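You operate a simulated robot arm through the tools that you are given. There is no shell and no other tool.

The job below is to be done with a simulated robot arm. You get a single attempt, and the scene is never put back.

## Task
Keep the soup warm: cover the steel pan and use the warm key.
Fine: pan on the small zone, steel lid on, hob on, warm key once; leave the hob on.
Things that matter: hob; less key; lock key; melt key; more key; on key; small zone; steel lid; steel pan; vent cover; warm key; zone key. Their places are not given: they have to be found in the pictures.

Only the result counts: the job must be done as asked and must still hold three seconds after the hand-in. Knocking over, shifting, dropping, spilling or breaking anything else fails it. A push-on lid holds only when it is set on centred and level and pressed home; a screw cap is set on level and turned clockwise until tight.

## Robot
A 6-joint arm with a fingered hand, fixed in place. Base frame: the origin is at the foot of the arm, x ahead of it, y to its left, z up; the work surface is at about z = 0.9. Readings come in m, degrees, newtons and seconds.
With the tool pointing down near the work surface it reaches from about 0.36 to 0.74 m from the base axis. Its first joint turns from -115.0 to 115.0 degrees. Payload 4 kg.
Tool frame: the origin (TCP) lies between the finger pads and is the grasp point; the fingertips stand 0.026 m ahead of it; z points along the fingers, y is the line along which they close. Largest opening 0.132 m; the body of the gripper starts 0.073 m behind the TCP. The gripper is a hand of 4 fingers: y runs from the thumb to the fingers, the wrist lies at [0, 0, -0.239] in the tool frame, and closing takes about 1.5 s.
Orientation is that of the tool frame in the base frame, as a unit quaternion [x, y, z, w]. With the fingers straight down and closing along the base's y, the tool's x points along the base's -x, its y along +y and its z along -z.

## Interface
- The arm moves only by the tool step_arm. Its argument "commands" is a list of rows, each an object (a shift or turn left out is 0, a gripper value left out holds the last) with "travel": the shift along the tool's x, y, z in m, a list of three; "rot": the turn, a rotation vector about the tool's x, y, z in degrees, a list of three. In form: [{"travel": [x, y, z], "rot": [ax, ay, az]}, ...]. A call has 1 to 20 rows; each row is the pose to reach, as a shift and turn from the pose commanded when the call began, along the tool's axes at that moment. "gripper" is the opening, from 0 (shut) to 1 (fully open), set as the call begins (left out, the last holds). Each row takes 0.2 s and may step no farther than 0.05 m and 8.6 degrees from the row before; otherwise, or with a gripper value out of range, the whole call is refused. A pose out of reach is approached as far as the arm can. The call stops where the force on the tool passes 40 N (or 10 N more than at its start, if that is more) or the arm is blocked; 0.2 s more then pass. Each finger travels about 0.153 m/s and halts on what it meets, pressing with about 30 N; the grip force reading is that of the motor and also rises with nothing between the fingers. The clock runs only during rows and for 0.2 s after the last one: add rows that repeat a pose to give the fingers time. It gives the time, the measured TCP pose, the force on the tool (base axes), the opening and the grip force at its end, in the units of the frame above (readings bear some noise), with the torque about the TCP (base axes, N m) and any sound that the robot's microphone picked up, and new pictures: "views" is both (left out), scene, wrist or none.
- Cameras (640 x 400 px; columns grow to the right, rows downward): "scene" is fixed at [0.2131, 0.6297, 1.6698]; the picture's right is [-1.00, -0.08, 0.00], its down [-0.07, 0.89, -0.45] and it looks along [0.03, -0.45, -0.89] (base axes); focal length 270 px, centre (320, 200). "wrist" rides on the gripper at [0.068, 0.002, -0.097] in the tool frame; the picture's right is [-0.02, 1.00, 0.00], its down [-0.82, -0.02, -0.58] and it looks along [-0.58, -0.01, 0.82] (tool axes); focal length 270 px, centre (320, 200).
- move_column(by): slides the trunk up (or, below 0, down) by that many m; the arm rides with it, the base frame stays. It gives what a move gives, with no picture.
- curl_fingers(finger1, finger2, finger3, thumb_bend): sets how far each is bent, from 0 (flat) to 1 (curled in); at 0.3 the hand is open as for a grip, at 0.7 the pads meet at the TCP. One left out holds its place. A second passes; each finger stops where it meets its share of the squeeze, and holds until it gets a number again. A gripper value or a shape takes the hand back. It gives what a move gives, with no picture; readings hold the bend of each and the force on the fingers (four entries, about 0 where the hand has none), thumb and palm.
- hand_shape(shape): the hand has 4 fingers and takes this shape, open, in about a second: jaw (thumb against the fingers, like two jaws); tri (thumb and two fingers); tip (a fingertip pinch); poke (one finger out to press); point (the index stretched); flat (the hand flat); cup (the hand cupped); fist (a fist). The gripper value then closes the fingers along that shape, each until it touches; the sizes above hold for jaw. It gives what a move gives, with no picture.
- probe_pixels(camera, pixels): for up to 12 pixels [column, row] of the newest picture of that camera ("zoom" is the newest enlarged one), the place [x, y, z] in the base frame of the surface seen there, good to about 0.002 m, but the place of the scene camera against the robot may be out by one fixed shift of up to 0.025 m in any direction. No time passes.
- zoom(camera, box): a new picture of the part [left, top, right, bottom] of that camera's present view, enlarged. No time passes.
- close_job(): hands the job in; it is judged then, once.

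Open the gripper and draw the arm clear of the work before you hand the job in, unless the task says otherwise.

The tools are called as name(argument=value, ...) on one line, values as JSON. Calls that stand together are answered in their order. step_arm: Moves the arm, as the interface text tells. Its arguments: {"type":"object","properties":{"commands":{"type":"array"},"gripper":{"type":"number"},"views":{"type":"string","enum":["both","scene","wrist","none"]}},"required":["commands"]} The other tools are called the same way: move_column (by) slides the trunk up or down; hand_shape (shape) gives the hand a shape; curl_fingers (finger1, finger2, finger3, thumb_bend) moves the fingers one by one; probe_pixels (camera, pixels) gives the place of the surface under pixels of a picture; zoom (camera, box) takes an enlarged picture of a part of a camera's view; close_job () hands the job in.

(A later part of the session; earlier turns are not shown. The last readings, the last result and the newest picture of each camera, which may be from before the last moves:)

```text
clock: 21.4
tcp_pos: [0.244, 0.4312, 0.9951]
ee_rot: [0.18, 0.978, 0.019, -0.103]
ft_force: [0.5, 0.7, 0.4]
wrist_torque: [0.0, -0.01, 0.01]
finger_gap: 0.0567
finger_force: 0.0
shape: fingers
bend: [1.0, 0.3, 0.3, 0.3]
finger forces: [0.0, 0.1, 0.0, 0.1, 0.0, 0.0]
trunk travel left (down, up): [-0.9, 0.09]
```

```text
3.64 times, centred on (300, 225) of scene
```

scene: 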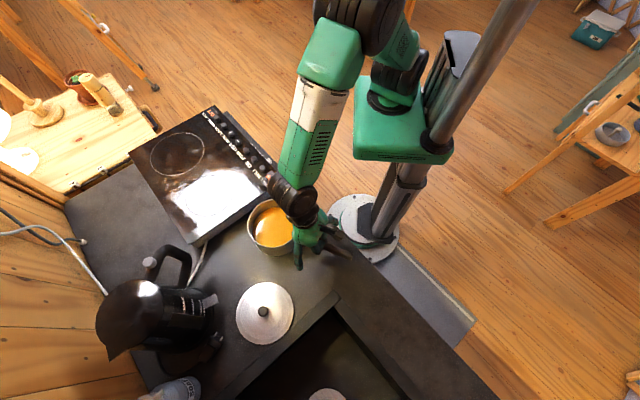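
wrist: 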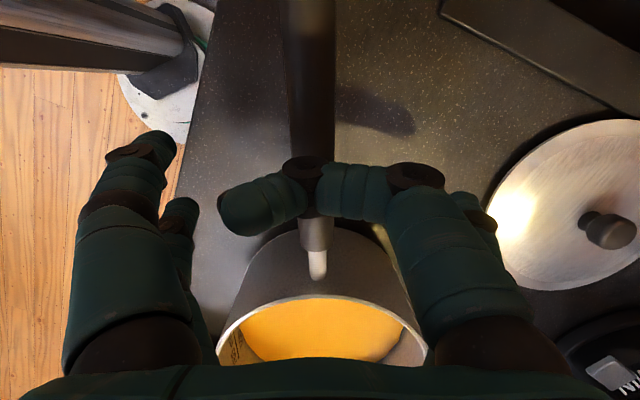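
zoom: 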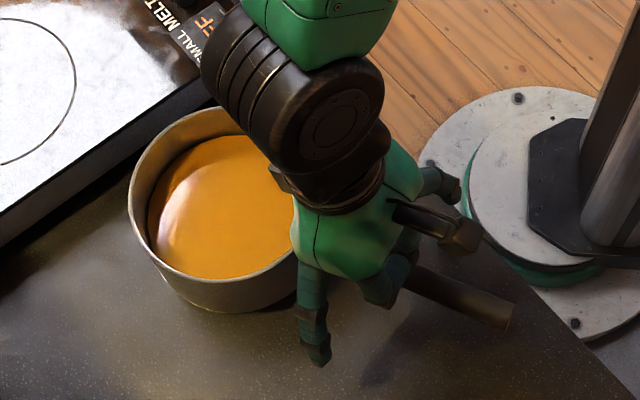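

Finger1 sits right over the handle, whose centre is at about column 316. I lower in small steps toward contact and watch the force.

step_arm(commands=[{"travel": [-0.001, 0, 0.0049]}, {"travel": [-0.0021, 0, 0.0098]}, {"travel": [-0.0021, 0, 0.0098]}], views="none")

step_arm(commands=[{"travel": [-0.0006, 0, 0.0029]}, {"travel": [-0.0006, 0, 0.0029]}], views="wrist")

probe_pixels(camera="wrist", pixels=[[305, 165], [308, 185], [312, 60], [312, 110], [313, 140], [318, 225], [318, 240], [320, 265]])

```text
clock: 22.2
tcp_pos: [0.2433, 0.4319, 0.9843]
ee_rot: [0.18, 0.978, 0.019, -0.103]
ft_force: [-0.2, -0.8, -0.1]
wrist_torque: [-0.01, -0.01, 0.0]
finger_gap: 0.0571
finger_force: 0.3
shape: fingers
bend: [1.0, 0.3, 0.3, 0.3]
finger forces: [0.1, 0.0, 0.1, 0.0, 0.1, 0.1]
trunk travel left (down, up): [-0.9, 0.09]
```

```text
clock: 22.8
tcp_pos: [0.2436, 0.4312, 0.981]
ee_rot: [0.18, 0.978, 0.019, -0.102]
ft_force: [0.1, -0.7, 0.0]
wrist_torque: [-0.01, -0.02, -0.03]
finger_gap: 0.0568
finger_force: 0.0
shape: fingers
bend: [1.0, 0.3, 0.3, 0.3]
finger forces: [0.1, 0.1, 0.0, 0.0, 0.0, 0.1]
trunk travel left (down, up): [-0.9, 0.09]
```

wrist: 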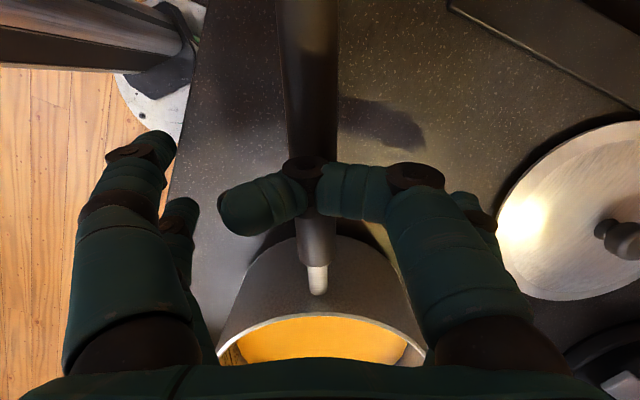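

```text
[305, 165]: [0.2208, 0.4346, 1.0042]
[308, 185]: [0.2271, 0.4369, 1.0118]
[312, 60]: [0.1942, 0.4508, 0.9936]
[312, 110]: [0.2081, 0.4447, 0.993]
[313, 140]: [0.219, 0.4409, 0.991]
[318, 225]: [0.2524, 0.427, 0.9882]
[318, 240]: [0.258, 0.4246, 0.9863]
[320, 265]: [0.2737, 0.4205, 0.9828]
```

There is still no contact; the finger joint's top is at 1.012 and the handle top about 0.991. I go down 2–3 mm at a time.

step_arm(commands=[{"travel": [-0.0006, 0, 0.0029]}, {"travel": [-0.0006, 0, 0.0029]}], views="none")

step_arm(commands=[{"travel": [-0.0004, 0, 0.002]}, {"travel": [-0.0004, 0, 0.002]}], views="wrist")

```text
clock: 23.4
tcp_pos: [0.2425, 0.4319, 0.9797]
ee_rot: [0.18, 0.978, 0.019, -0.103]
ft_force: [-0.5, 0.5, 2.3]
wrist_torque: [0.02, 0.03, 0.0]
finger_gap: 0.0571
finger_force: 1.2
shape: fingers
bend: [1.0, 0.3, 0.3, 0.3]
finger forces: [2.0, 0.1, 0.1, 0.0, 0.0, 0.0]
trunk travel left (down, up): [-0.9, 0.09]
```

```text
clock: 24.0
tcp_pos: [0.2441, 0.4308, 0.9762]
ee_rot: [0.18, 0.978, 0.019, -0.103]
ft_force: [-1.3, 0.2, 4.1]
wrist_torque: [0.02, 0.01, 0.01]
finger_gap: 0.0574
finger_force: 1.0
shape: fingers
bend: [1.0, 0.3, 0.3, 0.3]
finger forces: [2.8, 0.0, 0.1, 0.1, 0.0, 0.0]
trunk travel left (down, up): [-0.9, 0.09]
```

wrist: 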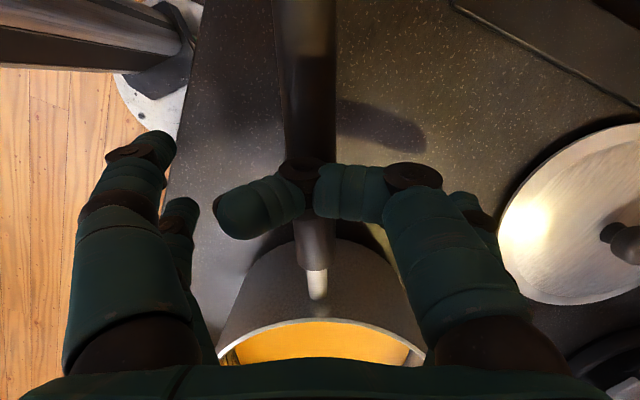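

Contact is made: finger1 reads 2.8 N and fz 4.1 N. I back off 1.5 mm, then close finger2 and finger3 under the front of the handle.

step_arm(commands=[{"travel": [0.0003, 0, -0.0015]}, {"travel": [0.0003, 0, -0.0015]}], views="none")

curl_fingers(finger2=0.6, finger3=0.6)

step_arm(commands=[{"travel": [0, 0, 0]}], views="wrist")

```text
clock: 24.6
tcp_pos: [0.2437, 0.4322, 0.9786]
ee_rot: [0.179, 0.978, 0.019, -0.103]
ft_force: [0.0, 0.4, 1.4]
wrist_torque: [0.02, 0.05, 0.02]
finger_gap: 0.0573
finger_force: 0.9
shape: fingers
bend: [1.0, 0.3, 0.3, 0.3]
finger forces: [1.2, 0.0, 0.0, 0.0, 0.0, 0.0]
trunk travel left (down, up): [-0.9, 0.09]
```

```text
clock: 25.6
tcp_pos: [0.2426, 0.4317, 0.9796]
ee_rot: [0.179, 0.978, 0.018, -0.104]
ft_force: [0.5, -0.4, 1.7]
wrist_torque: [0.04, 0.02, 0.02]
finger_gap: 0.0574
finger_force: 0.8
shape: fingers
bend: [1.0, 0.6, 0.6, 0.3]
finger forces: [1.5, 0.1, 0.0, 0.0, 0.1, 0.1]
trunk travel left (down, up): [-0.9, 0.09]
```

```text
clock: 26.0
tcp_pos: [0.2432, 0.4313, 0.9785]
ee_rot: [0.18, 0.978, 0.019, -0.103]
ft_force: [0.3, -0.9, 0.9]
wrist_torque: [-0.01, 0.02, -0.02]
finger_gap: 0.0573
finger_force: 0.6
shape: fingers
bend: [1.0, 0.6, 0.6, 0.3]
finger forces: [1.4, 0.1, 0.0, 0.0, 0.0, 0.1]
trunk travel left (down, up): [-0.9, 0.09]
```

wrist: 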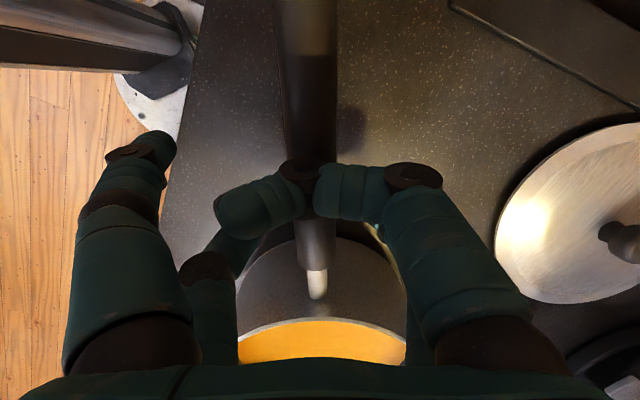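

Finger2 and finger3 have reached 0.6 without touching. I close them further to 0.68 and read the forces.

curl_fingers(finger2=0.68, finger3=0.68)

step_arm(commands=[{"travel": [0, 0, 0]}], views="wrist")

zoom(camera="wrist", box=[200, 100, 440, 380])

```text
clock: 27.0
tcp_pos: [0.2435, 0.4312, 0.9768]
ee_rot: [0.18, 0.978, 0.019, -0.103]
ft_force: [-0.1, -0.1, 2.0]
wrist_torque: [-0.02, 0.01, 0.01]
finger_gap: 0.0573
finger_force: 0.9
shape: fingers
bend: [1.0, 0.68, 0.68, 0.3]
finger forces: [1.4, 0.0, 0.0, 0.0, 0.0, 0.0]
trunk travel left (down, up): [-0.9, 0.09]
```

```text
clock: 27.4
tcp_pos: [0.2433, 0.4309, 0.9781]
ee_rot: [0.18, 0.978, 0.019, -0.103]
ft_force: [1.2, -0.1, 2.2]
wrist_torque: [0.01, 0.01, 0.01]
finger_gap: 0.0571
finger_force: 0.4
shape: fingers
bend: [1.0, 0.68, 0.68, 0.3]
finger forces: [1.4, 0.0, 0.0, 0.1, 0.0, 0.0]
trunk travel left (down, up): [-0.9, 0.09]
```

wrist: 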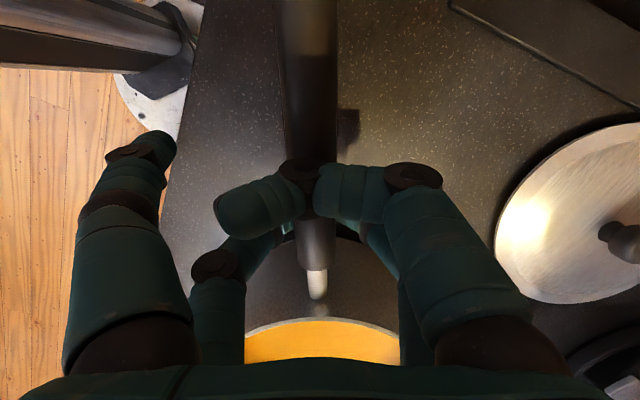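

```text
1.43 times, centred on (320, 240) of wrist
```

zoom: 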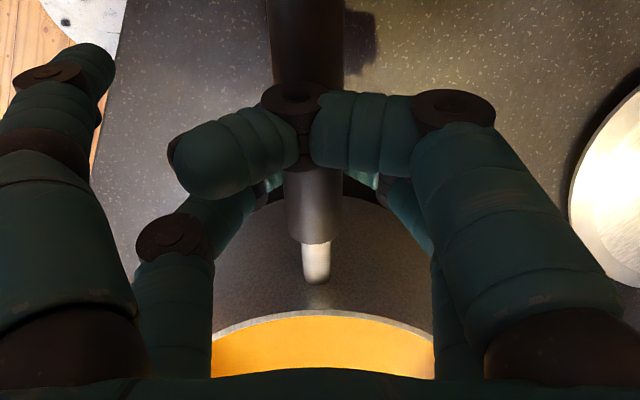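

Finger2 and finger3 still show no contact at 0.68. I close further to 0.76.

curl_fingers(finger2=0.76, finger3=0.76)

step_arm(commands=[{"travel": [0, 0, 0]}], views="wrist")

zoom(camera="wrist", box=[200, 100, 440, 380])

```text
clock: 28.4
tcp_pos: [0.2442, 0.4306, 0.9788]
ee_rot: [0.18, 0.978, 0.019, -0.102]
ft_force: [0.4, -0.1, -0.2]
wrist_torque: [0.07, 0.1, 0.01]
finger_gap: 0.0575
finger_force: 1.4
shape: fingers
bend: [1.0, 0.74, 0.73, 0.3]
finger forces: [3.0, 0.1, 0.1, 0.1, 0.0, 0.1]
trunk travel left (down, up): [-0.9, 0.09]
```

```text
clock: 28.8
tcp_pos: [0.2435, 0.4309, 0.9779]
ee_rot: [0.18, 0.978, 0.019, -0.103]
ft_force: [0.6, 0.8, 0.9]
wrist_torque: [0.05, 0.12, -0.02]
finger_gap: 0.0576
finger_force: 1.2
shape: fingers
bend: [1.0, 0.74, 0.73, 0.3]
finger forces: [3.3, 0.0, 0.0, 0.0, 0.2, 0.0]
trunk travel left (down, up): [-0.9, 0.09]
```

wrist: 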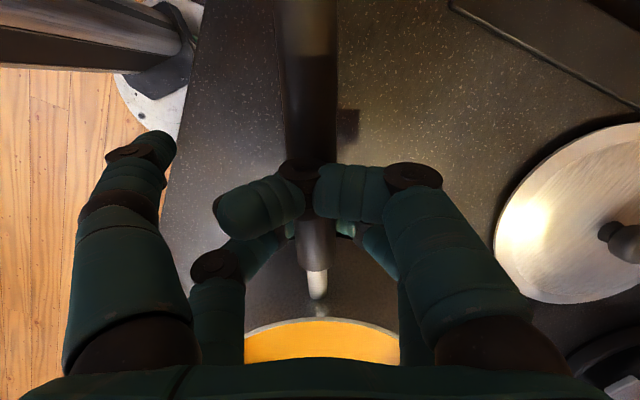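

```text
1.43 times, centred on (320, 240) of wrist
```

zoom: 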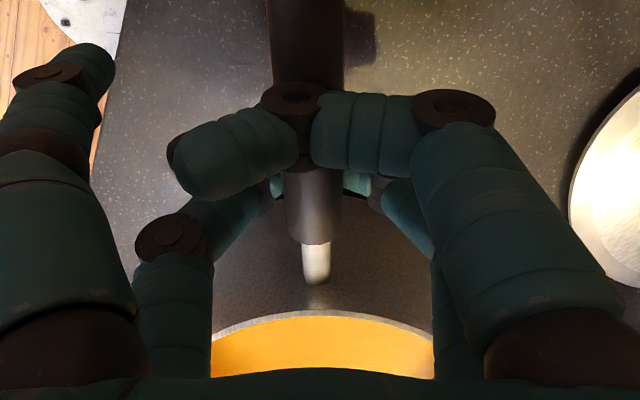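

Now finger2 and finger3 stop at 0.74 and 0.73 under the handle and finger1 reads 3.3 N on top, so the handle is sandwiched. I lift 10 mm slowly as a test.

step_arm(commands=[{"travel": [0.0005, 0, -0.0024]}, {"travel": [0.001, 0, -0.0049]}, {"travel": [0.0016, 0, -0.0073]}, {"travel": [0.0021, 0, -0.0098]}, {"travel": [0.0021, 0, -0.0098]}])

zoom(camera="scene", box=[230, 170, 370, 280])

probe_pixels(camera="wrist", pixels=[[308, 60], [308, 110], [310, 140], [317, 235], [318, 260], [320, 322], [260, 330], [385, 330], [305, 165], [320, 345]])

```text
clock: 30.0
tcp_pos: [0.2431, 0.4304, 0.9891]
ee_rot: [0.18, 0.978, 0.019, -0.102]
ft_force: [0.0, 0.1, -3.4]
wrist_torque: [0.09, 0.15, -0.01]
finger_gap: 0.0577
finger_force: 6.1
shape: fingers
bend: [1.0, 0.74, 0.73, 0.3]
finger forces: [3.9, 0.0, 9.1, 0.1, 0.0, 0.1]
trunk travel left (down, up): [-0.9, 0.09]
```

scene: 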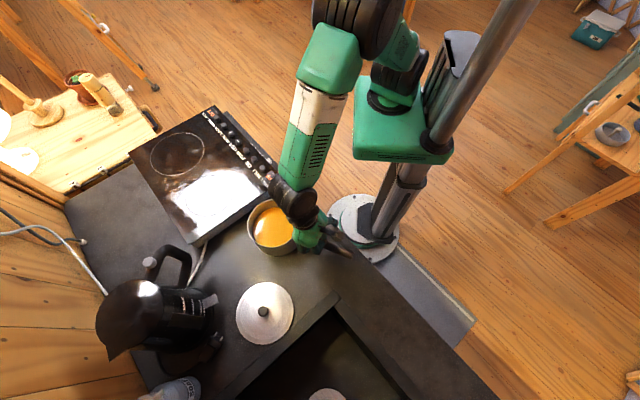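
wrist: 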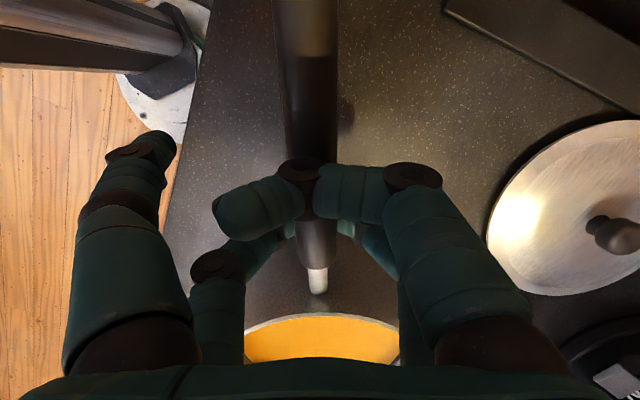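

```text
3.64 times, centred on (300, 225) of scene
```

zoom: 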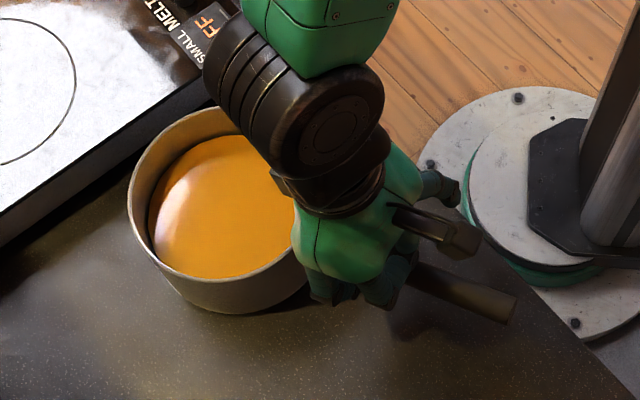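

```text
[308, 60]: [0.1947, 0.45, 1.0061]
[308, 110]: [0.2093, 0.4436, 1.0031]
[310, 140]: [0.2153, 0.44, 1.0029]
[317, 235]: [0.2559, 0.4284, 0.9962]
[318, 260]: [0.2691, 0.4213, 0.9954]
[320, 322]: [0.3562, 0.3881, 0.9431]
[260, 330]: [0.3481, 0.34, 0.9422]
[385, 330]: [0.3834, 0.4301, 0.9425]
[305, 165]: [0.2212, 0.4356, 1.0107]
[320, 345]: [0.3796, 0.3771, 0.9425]
```

The handle rose about 11 mm and the pan is still pivoting on its far edge at about 2.8° tilt, with finger loads of 3.9 N and 9.1 N. I level it by pitching the tool −3° while lifting a little more, and watch the loads.

step_arm(commands=[{"travel": [0.0005, 0, -0.0024], "rot": [0, -0.75, 0]}, {"travel": [0.001, 0, -0.0049], "rot": [0, -1.5, 0]}, {"travel": [0.001, 0, -0.0049], "rot": [0, -2.25, 0]}, {"travel": [0.001, 0, -0.0049], "rot": [0, -3, 0]}, {"travel": [0.001, 0, -0.0049], "rot": [0, -3, 0]}])

zoom(camera="scene", box=[230, 170, 370, 280])

probe_pixels(camera="wrist", pixels=[[308, 60], [308, 110], [310, 140], [317, 235], [318, 260], [305, 165]])

probe_pixels(camera="scene", pixels=[[248, 226], [262, 250], [268, 199], [254, 209], [290, 246], [270, 256]])

```text
clock: 31.2
tcp_pos: [0.2443, 0.4306, 0.9927]
ee_rot: [0.179, 0.981, 0.015, -0.077]
ft_force: [-0.5, 0.7, -4.5]
wrist_torque: [0.14, 0.36, 0.06]
finger_gap: 0.0586
finger_force: 11.4
shape: fingers
bend: [1.0, 0.74, 0.73, 0.3]
finger forces: [7.4, 5.9, 9.5, 0.0, 0.1, 0.1]
trunk travel left (down, up): [-0.9, 0.09]
```

scene: 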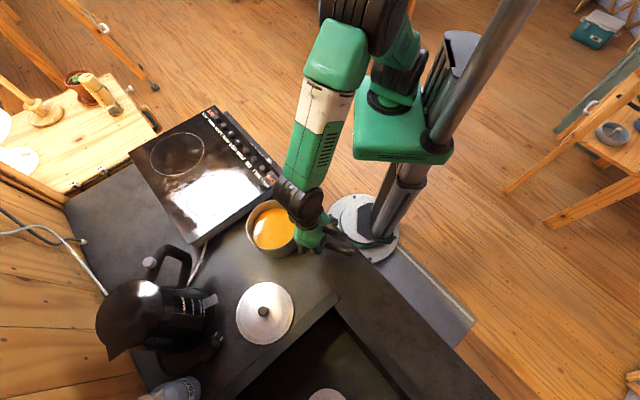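
wrist: 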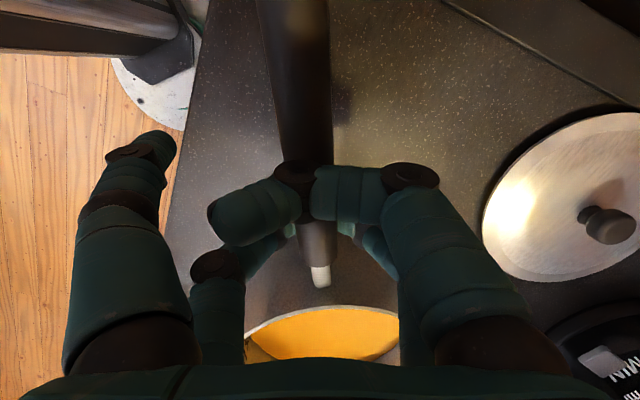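

```text
3.64 times, centred on (300, 225) of scene
```

zoom: 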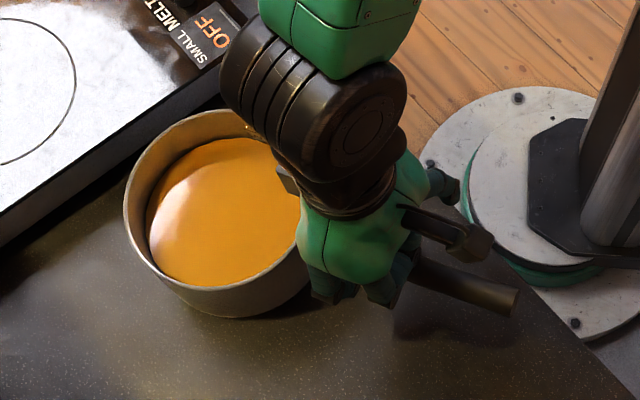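

```text
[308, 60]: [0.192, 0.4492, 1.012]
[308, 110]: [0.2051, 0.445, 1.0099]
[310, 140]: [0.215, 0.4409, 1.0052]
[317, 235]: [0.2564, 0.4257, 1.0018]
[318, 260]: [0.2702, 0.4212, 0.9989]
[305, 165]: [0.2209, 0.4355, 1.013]
```

```text
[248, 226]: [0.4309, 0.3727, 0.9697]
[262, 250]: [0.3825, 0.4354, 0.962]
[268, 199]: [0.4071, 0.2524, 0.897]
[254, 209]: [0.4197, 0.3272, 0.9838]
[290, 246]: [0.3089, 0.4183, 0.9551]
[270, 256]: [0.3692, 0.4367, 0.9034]
```

Loads are growing (7.4, 5.9, 9.5 N) and the handle slope shows the pan tilted about 4°, far edge still down. I pitch another −4° to raise the pan side.

step_arm(commands=[{"travel": [0, 0, -0.001], "rot": [0, -1, 0]}, {"travel": [0, 0, -0.002], "rot": [0, -2, 0]}, {"travel": [0, 0, -0.003], "rot": [0, -3, 0]}, {"travel": [0, 0, -0.004], "rot": [0, -4, 0]}, {"travel": [0, 0, -0.004], "rot": [0, -4, 0]}])

zoom(camera="scene", box=[230, 170, 370, 280])

probe_pixels(camera="wrist", pixels=[[300, 60], [304, 110], [306, 140], [318, 235], [320, 260], [300, 165]])

```text
clock: 32.4
tcp_pos: [0.2448, 0.4325, 0.9975]
ee_rot: [0.181, 0.983, 0.008, -0.043]
ft_force: [0.5, -0.4, -3.9]
wrist_torque: [0.16, 0.37, 0.01]
finger_gap: 0.0586
finger_force: 11.1
shape: fingers
bend: [1.0, 0.74, 0.73, 0.3]
finger forces: [7.8, 6.0, 9.5, 0.1, 0.0, 0.0]
trunk travel left (down, up): [-0.9, 0.09]
```

scene: 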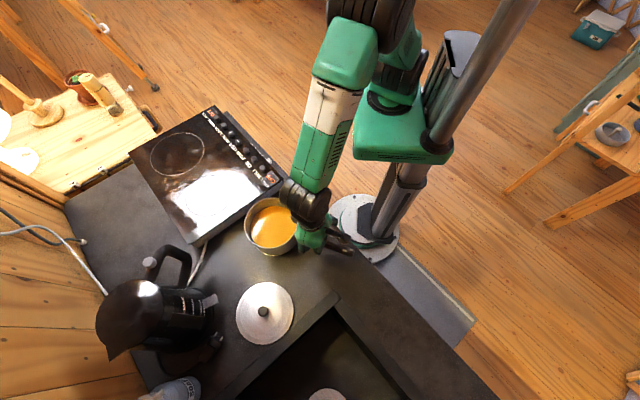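
wrist: 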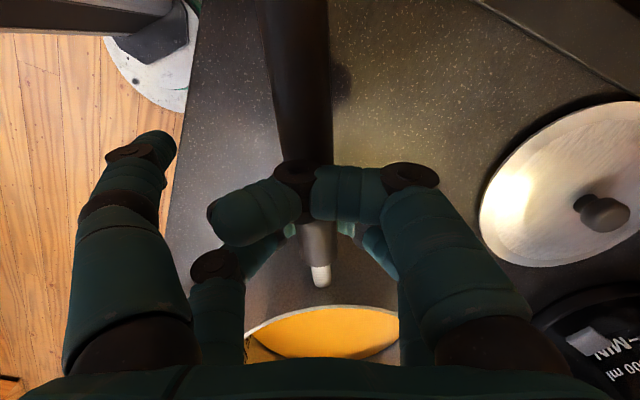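

```text
3.64 times, centred on (300, 225) of scene
```

zoom: 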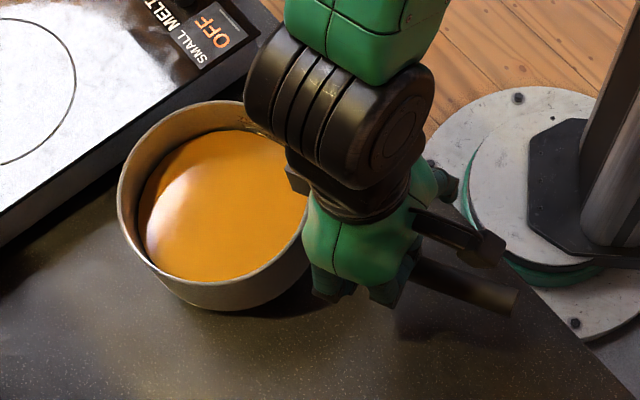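

```text
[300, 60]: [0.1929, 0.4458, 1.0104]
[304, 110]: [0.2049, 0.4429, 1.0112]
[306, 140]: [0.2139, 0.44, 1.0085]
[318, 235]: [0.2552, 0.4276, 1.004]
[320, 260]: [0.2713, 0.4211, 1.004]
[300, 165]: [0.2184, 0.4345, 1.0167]
```

Loads are steady now and fz is about −4 N with a 0.4 N m torque, so the pan is fully airborne and nearly level, with a handle slope of about 4.5° against 5.1° at rest. I lift straight up 80 mm slowly.

step_arm(commands=[{"travel": [0.0004, 0, -0.005]}, {"travel": [0.0013, 0, -0.015]}, {"travel": [0.0022, 0, -0.025]}, {"travel": [0.0031, 0, -0.035]}, {"travel": [0.0039, 0, -0.045]}, {"travel": [0.0048, 0, -0.055]}, {"travel": [0.0057, 0, -0.065]}, {"travel": [0.0065, 0, -0.075]}, {"travel": [0.007, 0, -0.08]}, {"travel": [0.007, 0, -0.08]}])

probe_pixels(camera="wrist", pixels=[[300, 60], [304, 110], [306, 140], [318, 235], [320, 260], [300, 165]])

zoom(camera="scene", box=[200, 130, 380, 280])

```text
clock: 34.6
tcp_pos: [0.2445, 0.4316, 1.0774]
ee_rot: [0.18, 0.983, 0.008, -0.042]
ft_force: [0.0, 0.4, -4.2]
wrist_torque: [0.12, 0.37, 0.0]
finger_gap: 0.0588
finger_force: 12.0
shape: fingers
bend: [1.0, 0.74, 0.73, 0.3]
finger forces: [7.7, 6.1, 9.4, 0.0, 0.1, 0.0]
trunk travel left (down, up): [-0.9, 0.09]
```

scene: 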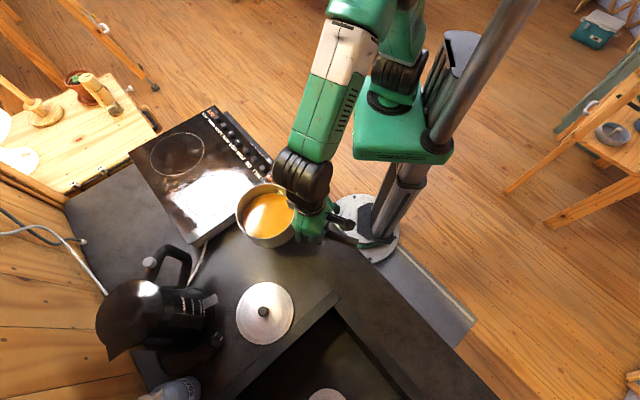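
wrist: 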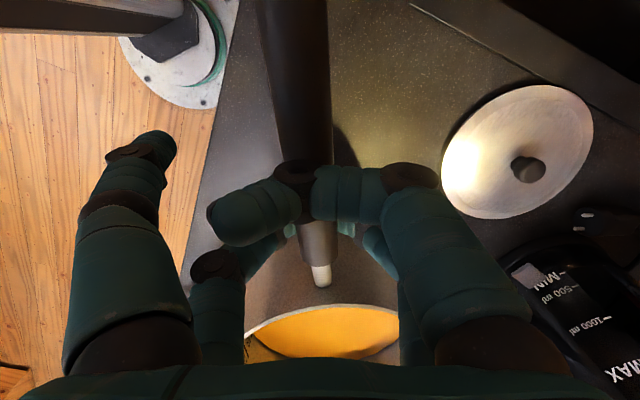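

```text
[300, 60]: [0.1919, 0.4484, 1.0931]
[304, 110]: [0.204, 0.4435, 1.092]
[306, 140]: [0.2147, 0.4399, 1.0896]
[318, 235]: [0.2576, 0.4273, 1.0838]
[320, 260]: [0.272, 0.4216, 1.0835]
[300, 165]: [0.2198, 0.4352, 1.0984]
```

```text
2.67 times, centred on (290, 205) of scene
```

zoom: 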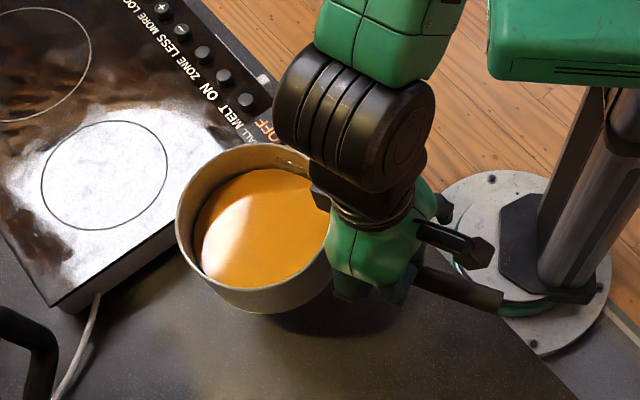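

The pan is stably held, about 4.2 N. I probe pan rim points and the small-zone circle in this scene zoom, so both share the scene camera's frame and its fixed shift cancels out.

probe_pixels(camera="zoom", pixels=[[178, 222], [187, 187], [210, 161], [250, 146], [290, 150], [184, 251], [205, 275], [240, 289], [280, 288], [318, 266]])

probe_pixels(camera="zoom", pixels=[[41, 180], [167, 166], [118, 121], [92, 230], [60, 139], [150, 208], [55, 215], [155, 135]])

```text
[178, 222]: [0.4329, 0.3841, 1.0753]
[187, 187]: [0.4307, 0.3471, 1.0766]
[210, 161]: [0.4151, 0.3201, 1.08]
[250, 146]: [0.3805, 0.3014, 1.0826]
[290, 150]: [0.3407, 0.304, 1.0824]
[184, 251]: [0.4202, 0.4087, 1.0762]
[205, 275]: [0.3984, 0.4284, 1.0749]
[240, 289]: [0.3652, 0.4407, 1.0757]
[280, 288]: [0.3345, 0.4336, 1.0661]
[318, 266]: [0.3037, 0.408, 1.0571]
```

```text
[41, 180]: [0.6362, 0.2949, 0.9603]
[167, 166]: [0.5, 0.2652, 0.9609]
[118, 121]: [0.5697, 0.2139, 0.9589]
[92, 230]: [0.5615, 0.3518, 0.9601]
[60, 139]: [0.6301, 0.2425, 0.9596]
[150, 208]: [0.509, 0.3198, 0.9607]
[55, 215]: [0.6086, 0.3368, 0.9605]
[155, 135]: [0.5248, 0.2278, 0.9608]
```

From the fits, the pan centre is (0.364,0.369) and the small zone centre (0.568,0.2815) in the scene frame, so the shift needed is (0.204,−0.088). The rim is also rolled about 2.8° low on the +y side. I carry the pan across at this height and take out the roll.

step_arm(commands=[{"travel": [-0.0044, -0.0002, -0.0004], "rot": [-0.06, 0, 0]}, {"travel": [-0.0133, -0.0006, -0.0011], "rot": [-0.17, 0, 0]}, {"travel": [-0.0266, -0.0012, -0.0023], "rot": [-0.34, 0, 0]}, {"travel": [-0.042, -0.0019, -0.0036], "rot": [-0.53, 0, 0]}, {"travel": [-0.0598, -0.0026, -0.0051], "rot": [-0.76, 0, 0]}, {"travel": [-0.0775, -0.0034, -0.0067], "rot": [-0.98, 0, 0]}, {"travel": [-0.0952, -0.0042, -0.0082], "rot": [-1.2, 0, 0]}, {"travel": [-0.1129, -0.005, -0.0097], "rot": [-1.43, 0, 0]}, {"travel": [-0.1306, -0.0058, -0.0112], "rot": [-1.65, 0, 0]}, {"travel": [-0.1483, -0.0066, -0.0127], "rot": [-1.88, 0, 0]}, {"travel": [-0.166, -0.0074, -0.0143], "rot": [-2.1, 0, 0]}, {"travel": [-0.1837, -0.0081, -0.0158], "rot": [-2.32, 0, 0]}, {"travel": [-0.1992, -0.0088, -0.0171], "rot": [-2.52, 0, 0]}, {"travel": [-0.2102, -0.0093, -0.0181], "rot": [-2.66, 0, 0]}, {"travel": [-0.2169, -0.0096, -0.0186], "rot": [-2.74, 0, 0]}, {"travel": [-0.2213, -0.0098, -0.019], "rot": [-2.8, 0, 0]}, {"travel": [-0.2213, -0.0098, -0.019], "rot": [-2.8, 0, 0]}])

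zoom(camera="scene", box=[130, 90, 310, 260])

```text
clock: 38.2
tcp_pos: [0.4494, 0.3431, 1.0767]
ee_rot: [0.181, 0.982, 0.032, -0.038]
ft_force: [-0.5, -0.1, -3.4]
wrist_torque: [0.13, 0.38, 0.0]
finger_gap: 0.0584
finger_force: 11.4
shape: fingers
bend: [1.0, 0.74, 0.73, 0.3]
finger forces: [7.8, 6.0, 9.4, 0.1, 0.1, 0.0]
trunk travel left (down, up): [-0.9, 0.09]
```

scene: 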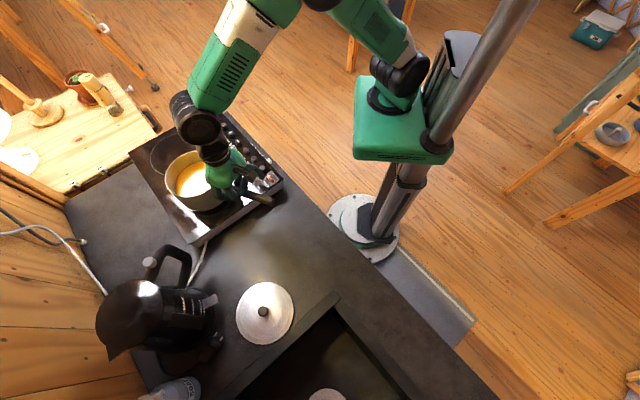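
wrist: 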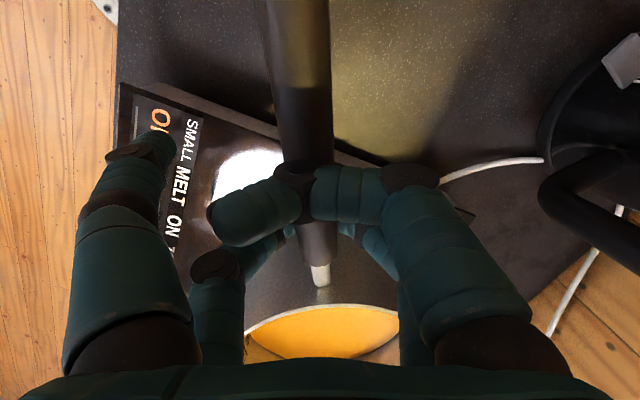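

```text
2.35 times, centred on (220, 175) of scene
```

zoom: 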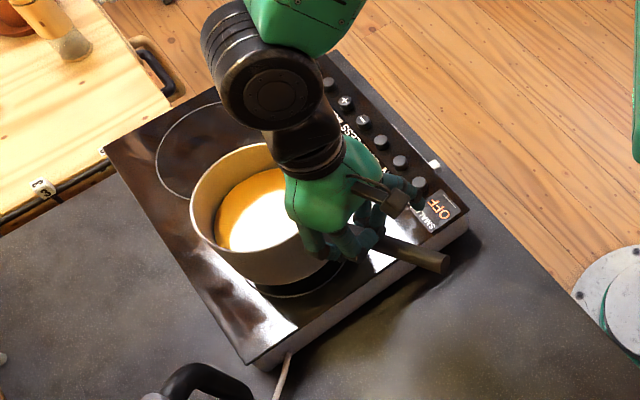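

The pan now hovers over the small zone. I probe rim points in this zoom to check its centre and level before lowering.

probe_pixels(camera="zoom", pixels=[[192, 205], [199, 182], [215, 164], [240, 149], [262, 144], [196, 228], [210, 250], [230, 265], [252, 274], [275, 278], [256, 288], [330, 280]])

probe_pixels(camera="wrist", pixels=[[296, 40], [302, 90], [305, 135], [318, 235], [320, 260]])

```text
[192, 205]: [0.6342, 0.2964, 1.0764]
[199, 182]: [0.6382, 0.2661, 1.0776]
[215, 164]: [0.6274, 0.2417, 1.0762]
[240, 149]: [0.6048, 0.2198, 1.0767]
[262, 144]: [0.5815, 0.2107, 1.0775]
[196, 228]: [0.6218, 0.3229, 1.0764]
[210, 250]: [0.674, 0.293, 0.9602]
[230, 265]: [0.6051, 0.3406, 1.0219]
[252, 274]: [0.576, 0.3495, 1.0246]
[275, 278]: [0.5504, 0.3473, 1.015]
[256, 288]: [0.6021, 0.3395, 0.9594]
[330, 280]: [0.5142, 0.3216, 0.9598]
```

```text
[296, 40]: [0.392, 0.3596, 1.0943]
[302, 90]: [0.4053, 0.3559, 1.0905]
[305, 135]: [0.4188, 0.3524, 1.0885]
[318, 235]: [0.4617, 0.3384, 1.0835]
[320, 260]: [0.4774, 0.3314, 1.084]
```

The rim is level at z≈1.077 and centred within about 3 mm of the zone. I lower 30 mm, nudging 2 mm in +y, then look at the force.

step_arm(commands=[{"travel": [-0.0004, 0.0001, 0.006]}, {"travel": [-0.0008, 0.0002, 0.012]}, {"travel": [-0.0012, 0.0003, 0.018]}, {"travel": [-0.0016, 0.0004, 0.024]}, {"travel": [-0.0019, 0.0004, 0.0301]}, {"travel": [-0.0019, 0.0004, 0.0301]}])

zoom(camera="scene", box=[130, 90, 310, 260])

```text
clock: 39.6
tcp_pos: [0.4482, 0.3451, 1.046]
ee_rot: [0.181, 0.982, 0.032, -0.039]
ft_force: [0.2, -1.0, -4.0]
wrist_torque: [0.15, 0.37, -0.01]
finger_gap: 0.0586
finger_force: 11.6
shape: fingers
bend: [1.0, 0.74, 0.73, 0.3]
finger forces: [7.8, 6.0, 9.4, 0.0, 0.0, 0.0]
trunk travel left (down, up): [-0.9, 0.09]
```

scene: 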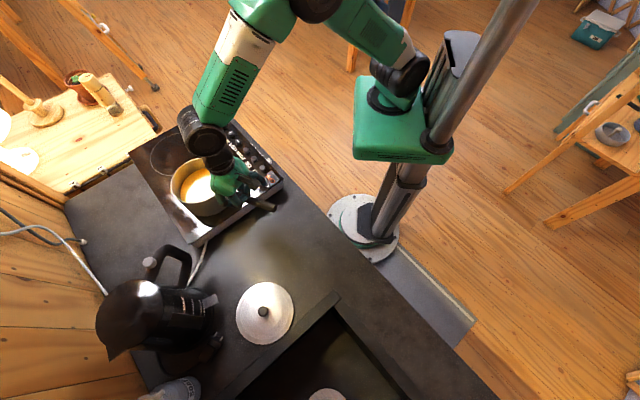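
wrist: 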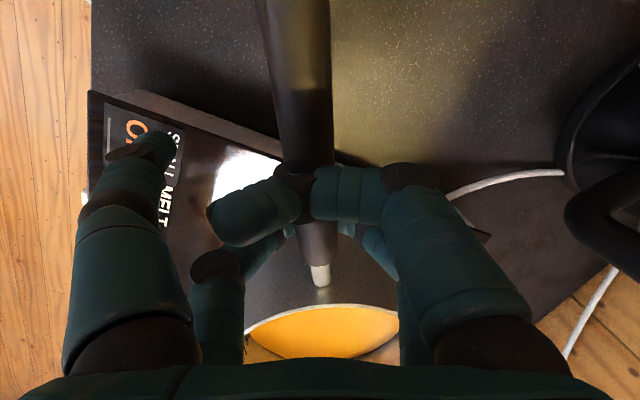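

```text
2.35 times, centred on (220, 175) of scene
```

zoom: 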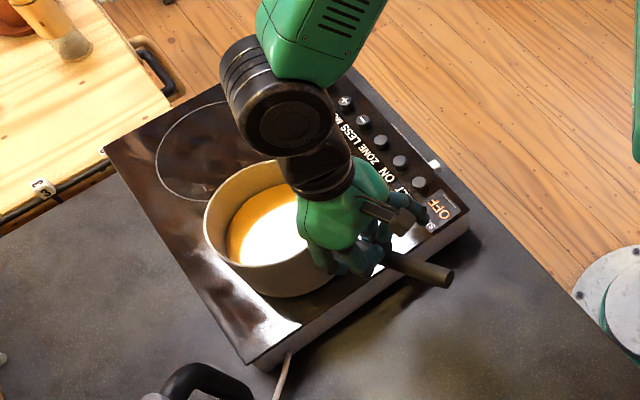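

The pan is a few mm above the glass, with fz still −4 N. I lower in 2 mm steps and watch for the load dropping.

step_arm(commands=[{"travel": [-0.0002, -0.0001, 0.002]}, {"travel": [-0.0002, -0.0001, 0.002]}], views="none")

step_arm(commands=[{"travel": [-0.0002, -0.0001, 0.002]}, {"travel": [-0.0002, -0.0001, 0.002]}], views="none")

step_arm(commands=[{"travel": [-0.0002, -0.0001, 0.002]}, {"travel": [-0.0002, -0.0001, 0.002]}], views="none")

```text
clock: 40.2
tcp_pos: [0.4481, 0.3457, 1.0449]
ee_rot: [0.181, 0.982, 0.031, -0.039]
ft_force: [-0.4, 0.3, -4.5]
wrist_torque: [0.11, 0.36, 0.02]
finger_gap: 0.0586
finger_force: 11.0
shape: fingers
bend: [1.0, 0.74, 0.73, 0.3]
finger forces: [7.1, 5.7, 8.6, 0.1, 0.1, 0.0]
trunk travel left (down, up): [-0.9, 0.09]
```

```text
clock: 40.8
tcp_pos: [0.4481, 0.345, 1.0431]
ee_rot: [0.181, 0.982, 0.032, -0.038]
ft_force: [0.7, 0.4, -2.4]
wrist_torque: [0.06, 0.27, -0.01]
finger_gap: 0.0588
finger_force: 9.6
shape: fingers
bend: [1.0, 0.74, 0.73, 0.3]
finger forces: [6.5, 5.1, 7.6, 0.0, 0.0, 0.0]
trunk travel left (down, up): [-0.9, 0.09]
```

```text
clock: 41.4
tcp_pos: [0.4479, 0.3453, 1.0413]
ee_rot: [0.181, 0.982, 0.032, -0.038]
ft_force: [-2.9, -0.2, 2.6]
wrist_torque: [0.04, 0.22, -0.04]
finger_gap: 0.0588
finger_force: 6.8
shape: fingers
bend: [1.0, 0.74, 0.73, 0.3]
finger forces: [7.4, 0.0, 6.6, 0.0, 0.0, 0.0]
trunk travel left (down, up): [-0.9, 0.09]
```

The pan has landed: fz flipped to +2.6 N and the fingertip loads dropped. I raise 2.5 mm to relieve the downward press, then open finger2 and finger3.

step_arm(commands=[{"travel": [0.0002, 0.0001, -0.0025]}, {"travel": [0.0002, 0.0001, -0.0025]}], views="none")

curl_fingers(finger2=0.6, finger3=0.6)

curl_fingers(finger2=0.3, finger3=0.3)

step_arm(commands=[{"travel": [0, 0, 0]}])

```text
clock: 42.0
tcp_pos: [0.4475, 0.345, 1.0434]
ee_rot: [0.182, 0.982, 0.032, -0.039]
ft_force: [0.1, -0.2, -3.5]
wrist_torque: [0.17, 0.33, 0.0]
finger_gap: 0.0586
finger_force: 10.8
shape: fingers
bend: [1.0, 0.74, 0.73, 0.3]
finger forces: [6.3, 6.1, 8.6, 0.0, 0.1, 0.0]
trunk travel left (down, up): [-0.9, 0.09]
```

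```text
clock: 43.0
tcp_pos: [0.4483, 0.3456, 1.0445]
ee_rot: [0.181, 0.982, 0.032, -0.038]
ft_force: [-0.1, 0.0, 2.4]
wrist_torque: [-0.02, 0.05, -0.01]
finger_gap: 0.0574
finger_force: 1.5
shape: fingers
bend: [1.0, 0.6, 0.6, 0.3]
finger forces: [2.5, 0.0, 0.0, 0.0, 0.1, 0.0]
trunk travel left (down, up): [-0.9, 0.09]
```

```text
clock: 44.0
tcp_pos: [0.4466, 0.3447, 1.0437]
ee_rot: [0.182, 0.982, 0.031, -0.039]
ft_force: [-0.3, 0.1, 4.0]
wrist_torque: [0.0, 0.04, -0.01]
finger_gap: 0.0572
finger_force: 1.2
shape: fingers
bend: [1.0, 0.3, 0.3, 0.3]
finger forces: [2.5, 0.0, 0.1, 0.0, 0.0, 0.0]
trunk travel left (down, up): [-0.9, 0.09]
```

```text
clock: 44.4
tcp_pos: [0.4478, 0.3444, 1.0429]
ee_rot: [0.181, 0.982, 0.032, -0.038]
ft_force: [0.4, 0.4, 3.1]
wrist_torque: [0.01, -0.02, -0.01]
finger_gap: 0.0573
finger_force: 0.9
shape: fingers
bend: [1.0, 0.3, 0.3, 0.3]
finger forces: [2.5, 0.0, 0.1, 0.0, 0.1, 0.1]
trunk travel left (down, up): [-0.9, 0.09]
```

scene: 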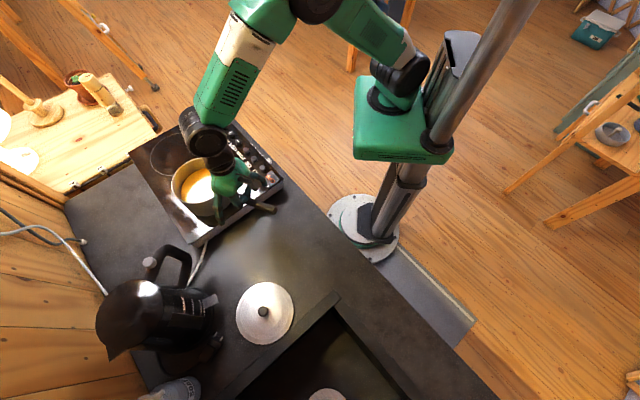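
wrist: 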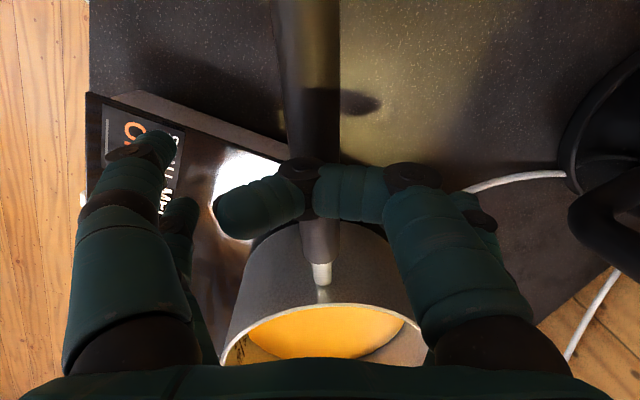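

The pan stands on the hob and only finger1 still touches the handle, with 2.5 N on top. I raise straight up 120 mm to clear.

step_arm(commands=[{"travel": [0.0009, 0.0005, -0.01]}, {"travel": [0.0017, 0.001, -0.02]}, {"travel": [0.0034, 0.002, -0.04]}, {"travel": [0.0052, 0.0029, -0.06]}, {"travel": [0.0078, 0.0044, -0.09]}, {"travel": [0.0103, 0.0059, -0.12]}, {"travel": [0.0103, 0.0059, -0.12]}])

zoom(camera="scene", box=[130, 90, 310, 260])

```text
clock: 46.0
tcp_pos: [0.449, 0.3443, 1.1647]
ee_rot: [0.181, 0.982, 0.032, -0.038]
ft_force: [-0.3, -1.1, -0.1]
wrist_torque: [-0.03, 0.01, 0.03]
finger_gap: 0.0566
finger_force: 0.0
shape: fingers
bend: [1.0, 0.3, 0.3, 0.3]
finger forces: [0.0, 0.0, 0.2, 0.1, 0.1, 0.1]
trunk travel left (down, up): [-0.9, 0.09]
```

scene: 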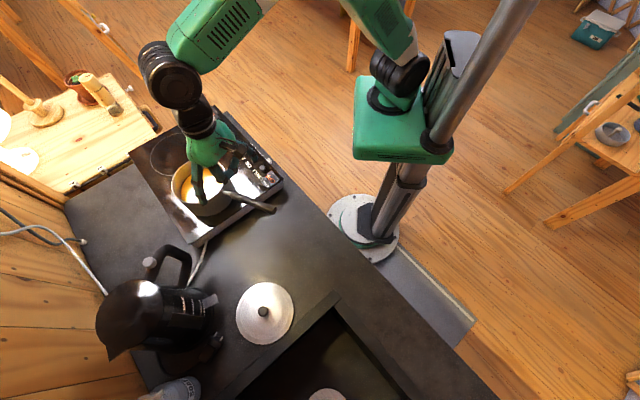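
wrist: 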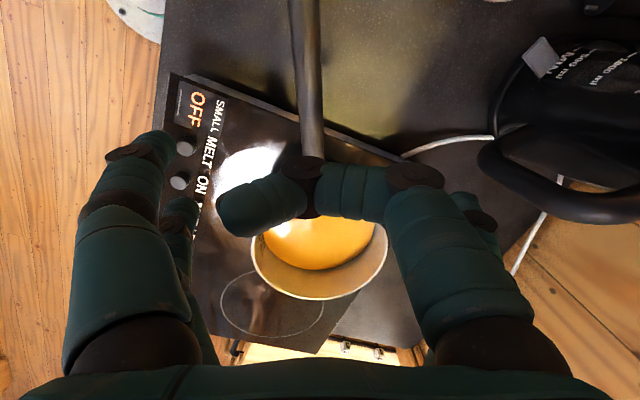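

```text
2.35 times, centred on (220, 175) of scene
```

zoom: 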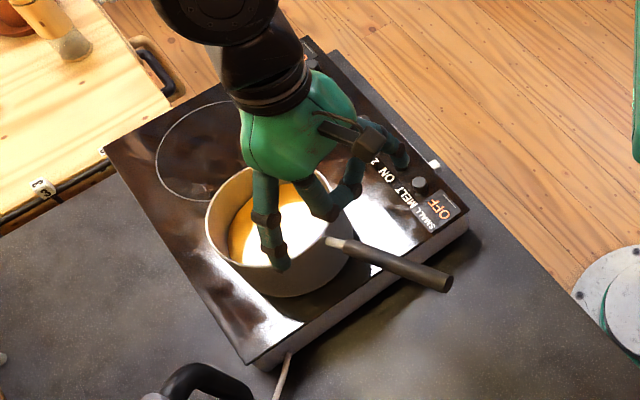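

The pan sits on the small zone. I probe its rim with the wrist camera for the exact centre, which I'll need for placing the lid.

probe_pixels(camera="wrist", pixels=[[252, 258], [262, 280], [285, 294], [320, 299], [350, 292], [375, 275], [386, 250], [385, 235], [252, 245]])

zoom(camera="wrist", box=[220, 180, 420, 320])

probe_pixels(camera="zoom", pixels=[[320, 150]])

```text
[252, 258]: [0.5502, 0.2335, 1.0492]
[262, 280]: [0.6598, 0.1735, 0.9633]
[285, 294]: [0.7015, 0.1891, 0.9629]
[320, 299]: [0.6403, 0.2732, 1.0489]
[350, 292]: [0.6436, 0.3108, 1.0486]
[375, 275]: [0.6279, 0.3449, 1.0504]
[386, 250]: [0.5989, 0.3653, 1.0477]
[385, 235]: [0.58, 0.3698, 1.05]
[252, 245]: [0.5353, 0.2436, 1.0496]
```

```text
2.86 times, centred on (320, 250) of wrist
```

zoom: 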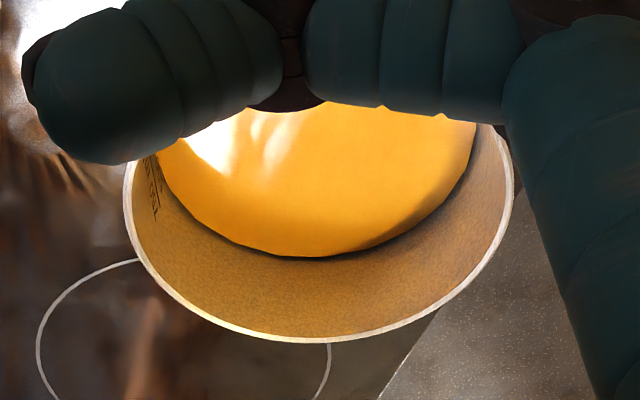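

```text
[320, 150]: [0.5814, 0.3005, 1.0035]
```

The pan rim centre is (0.574,0.300) with radius 0.070 and rim z≈1.047. Before going to the lid I probe the kettle, the lid and the knob in the scene view to check clearances.

probe_pixels(camera="scene", pixels=[[145, 295], [150, 262], [188, 255], [212, 300], [216, 340], [205, 320], [185, 385], [263, 312], [236, 312], [294, 312], [265, 284], [264, 344]])

zoom(camera="scene", box=[200, 260, 330, 360])

```text
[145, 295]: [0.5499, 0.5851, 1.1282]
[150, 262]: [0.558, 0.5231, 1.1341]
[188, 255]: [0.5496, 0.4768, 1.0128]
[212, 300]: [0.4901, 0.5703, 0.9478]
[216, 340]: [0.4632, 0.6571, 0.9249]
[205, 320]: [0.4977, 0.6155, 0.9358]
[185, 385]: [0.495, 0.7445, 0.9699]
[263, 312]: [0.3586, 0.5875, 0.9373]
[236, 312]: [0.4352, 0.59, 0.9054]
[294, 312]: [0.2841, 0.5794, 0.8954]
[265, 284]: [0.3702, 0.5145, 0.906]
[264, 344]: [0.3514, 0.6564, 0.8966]
```

```text
4.00 times, centred on (265, 310) of scene
```

zoom: 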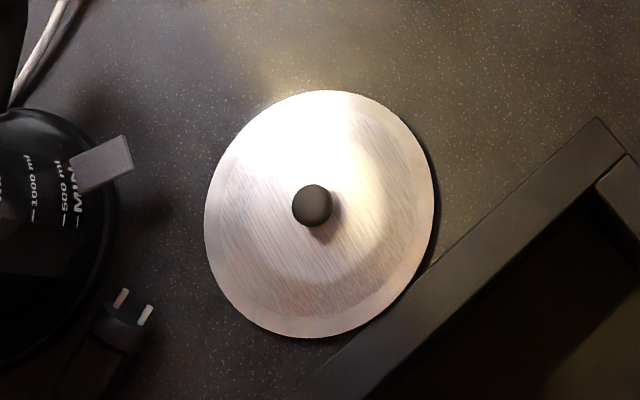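

The lid centre should be near (0.362,0.606) true, its knob about 27 mm across with the top at z≈0.94; the kettle stands at x>0.49 with its top at 1.13, so there is room. I move above the lid with the hand open and levelled back to vertical.

step_arm(commands=[{"travel": [0.0216, 0.0266, 0.0038], "rot": [0.35, -0.62, 0]}, {"travel": [0.0432, 0.0532, 0.0076], "rot": [0.7, -1.24, 0]}, {"travel": [0.0648, 0.0798, 0.0114], "rot": [1.06, -1.86, 0]}, {"travel": [0.0865, 0.1064, 0.0153], "rot": [1.41, -2.48, 0]}, {"travel": [0.1081, 0.1329, 0.0191], "rot": [1.76, -3.09, 0]}, {"travel": [0.1297, 0.1595, 0.0229], "rot": [2.12, -3.71, 0]}, {"travel": [0.1513, 0.1861, 0.0267], "rot": [2.47, -4.33, 0]}, {"travel": [0.1729, 0.2127, 0.0305], "rot": [2.82, -4.95, 0]}, {"travel": [0.1729, 0.2127, 0.0305], "rot": [2.82, -4.95, 0]}], gripper=1)

zoom(camera="wrist", box=[220, 0, 420, 200])

zoom(camera="scene", box=[130, 90, 310, 260])

```text
clock: 48.0
tcp_pos: [0.3555, 0.5949, 1.1545]
ee_rot: [0.181, 0.983, -0.001, 0.0]
ft_force: [0.5, -0.1, 1.0]
wrist_torque: [-0.04, 0.0, -0.01]
finger_gap: 0.1318
finger_force: 0.1
shape: jaw
bend: [0.3, 0.3, 0.3, 0.3]
finger forces: [0.1, 0.1, 0.0, 0.1, 0.0, 0.0]
out of reach, approached as far as the arm can: row 8, 9
trunk travel left (down, up): [-0.9, 0.09]
```

scene: 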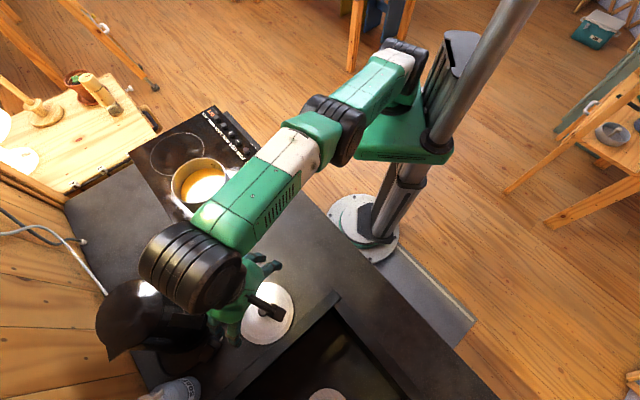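
wrist: 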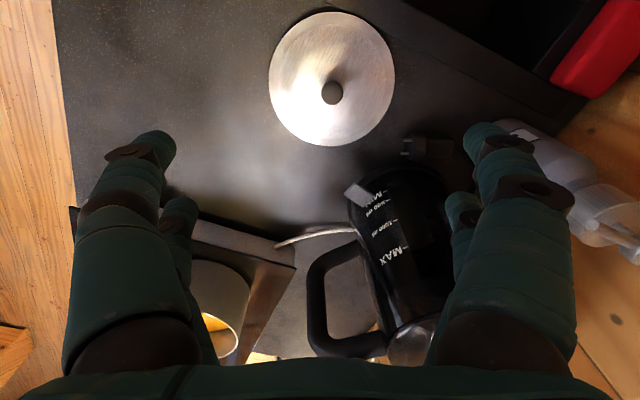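

```text
2.00 times, centred on (320, 100) of wrist
```

zoom: 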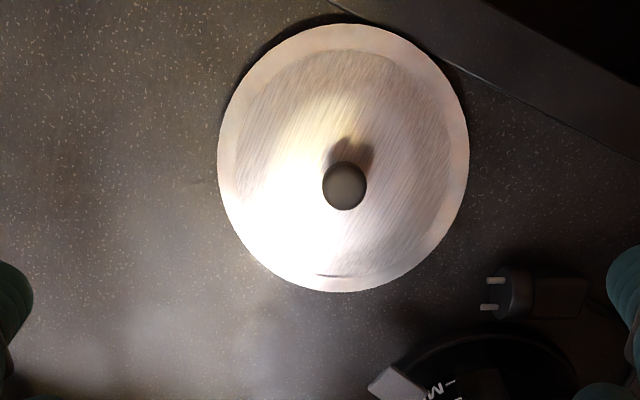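

```text
2.35 times, centred on (220, 175) of scene
```

zoom: 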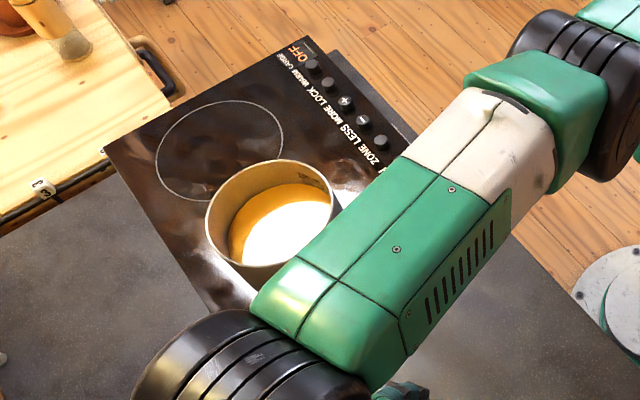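

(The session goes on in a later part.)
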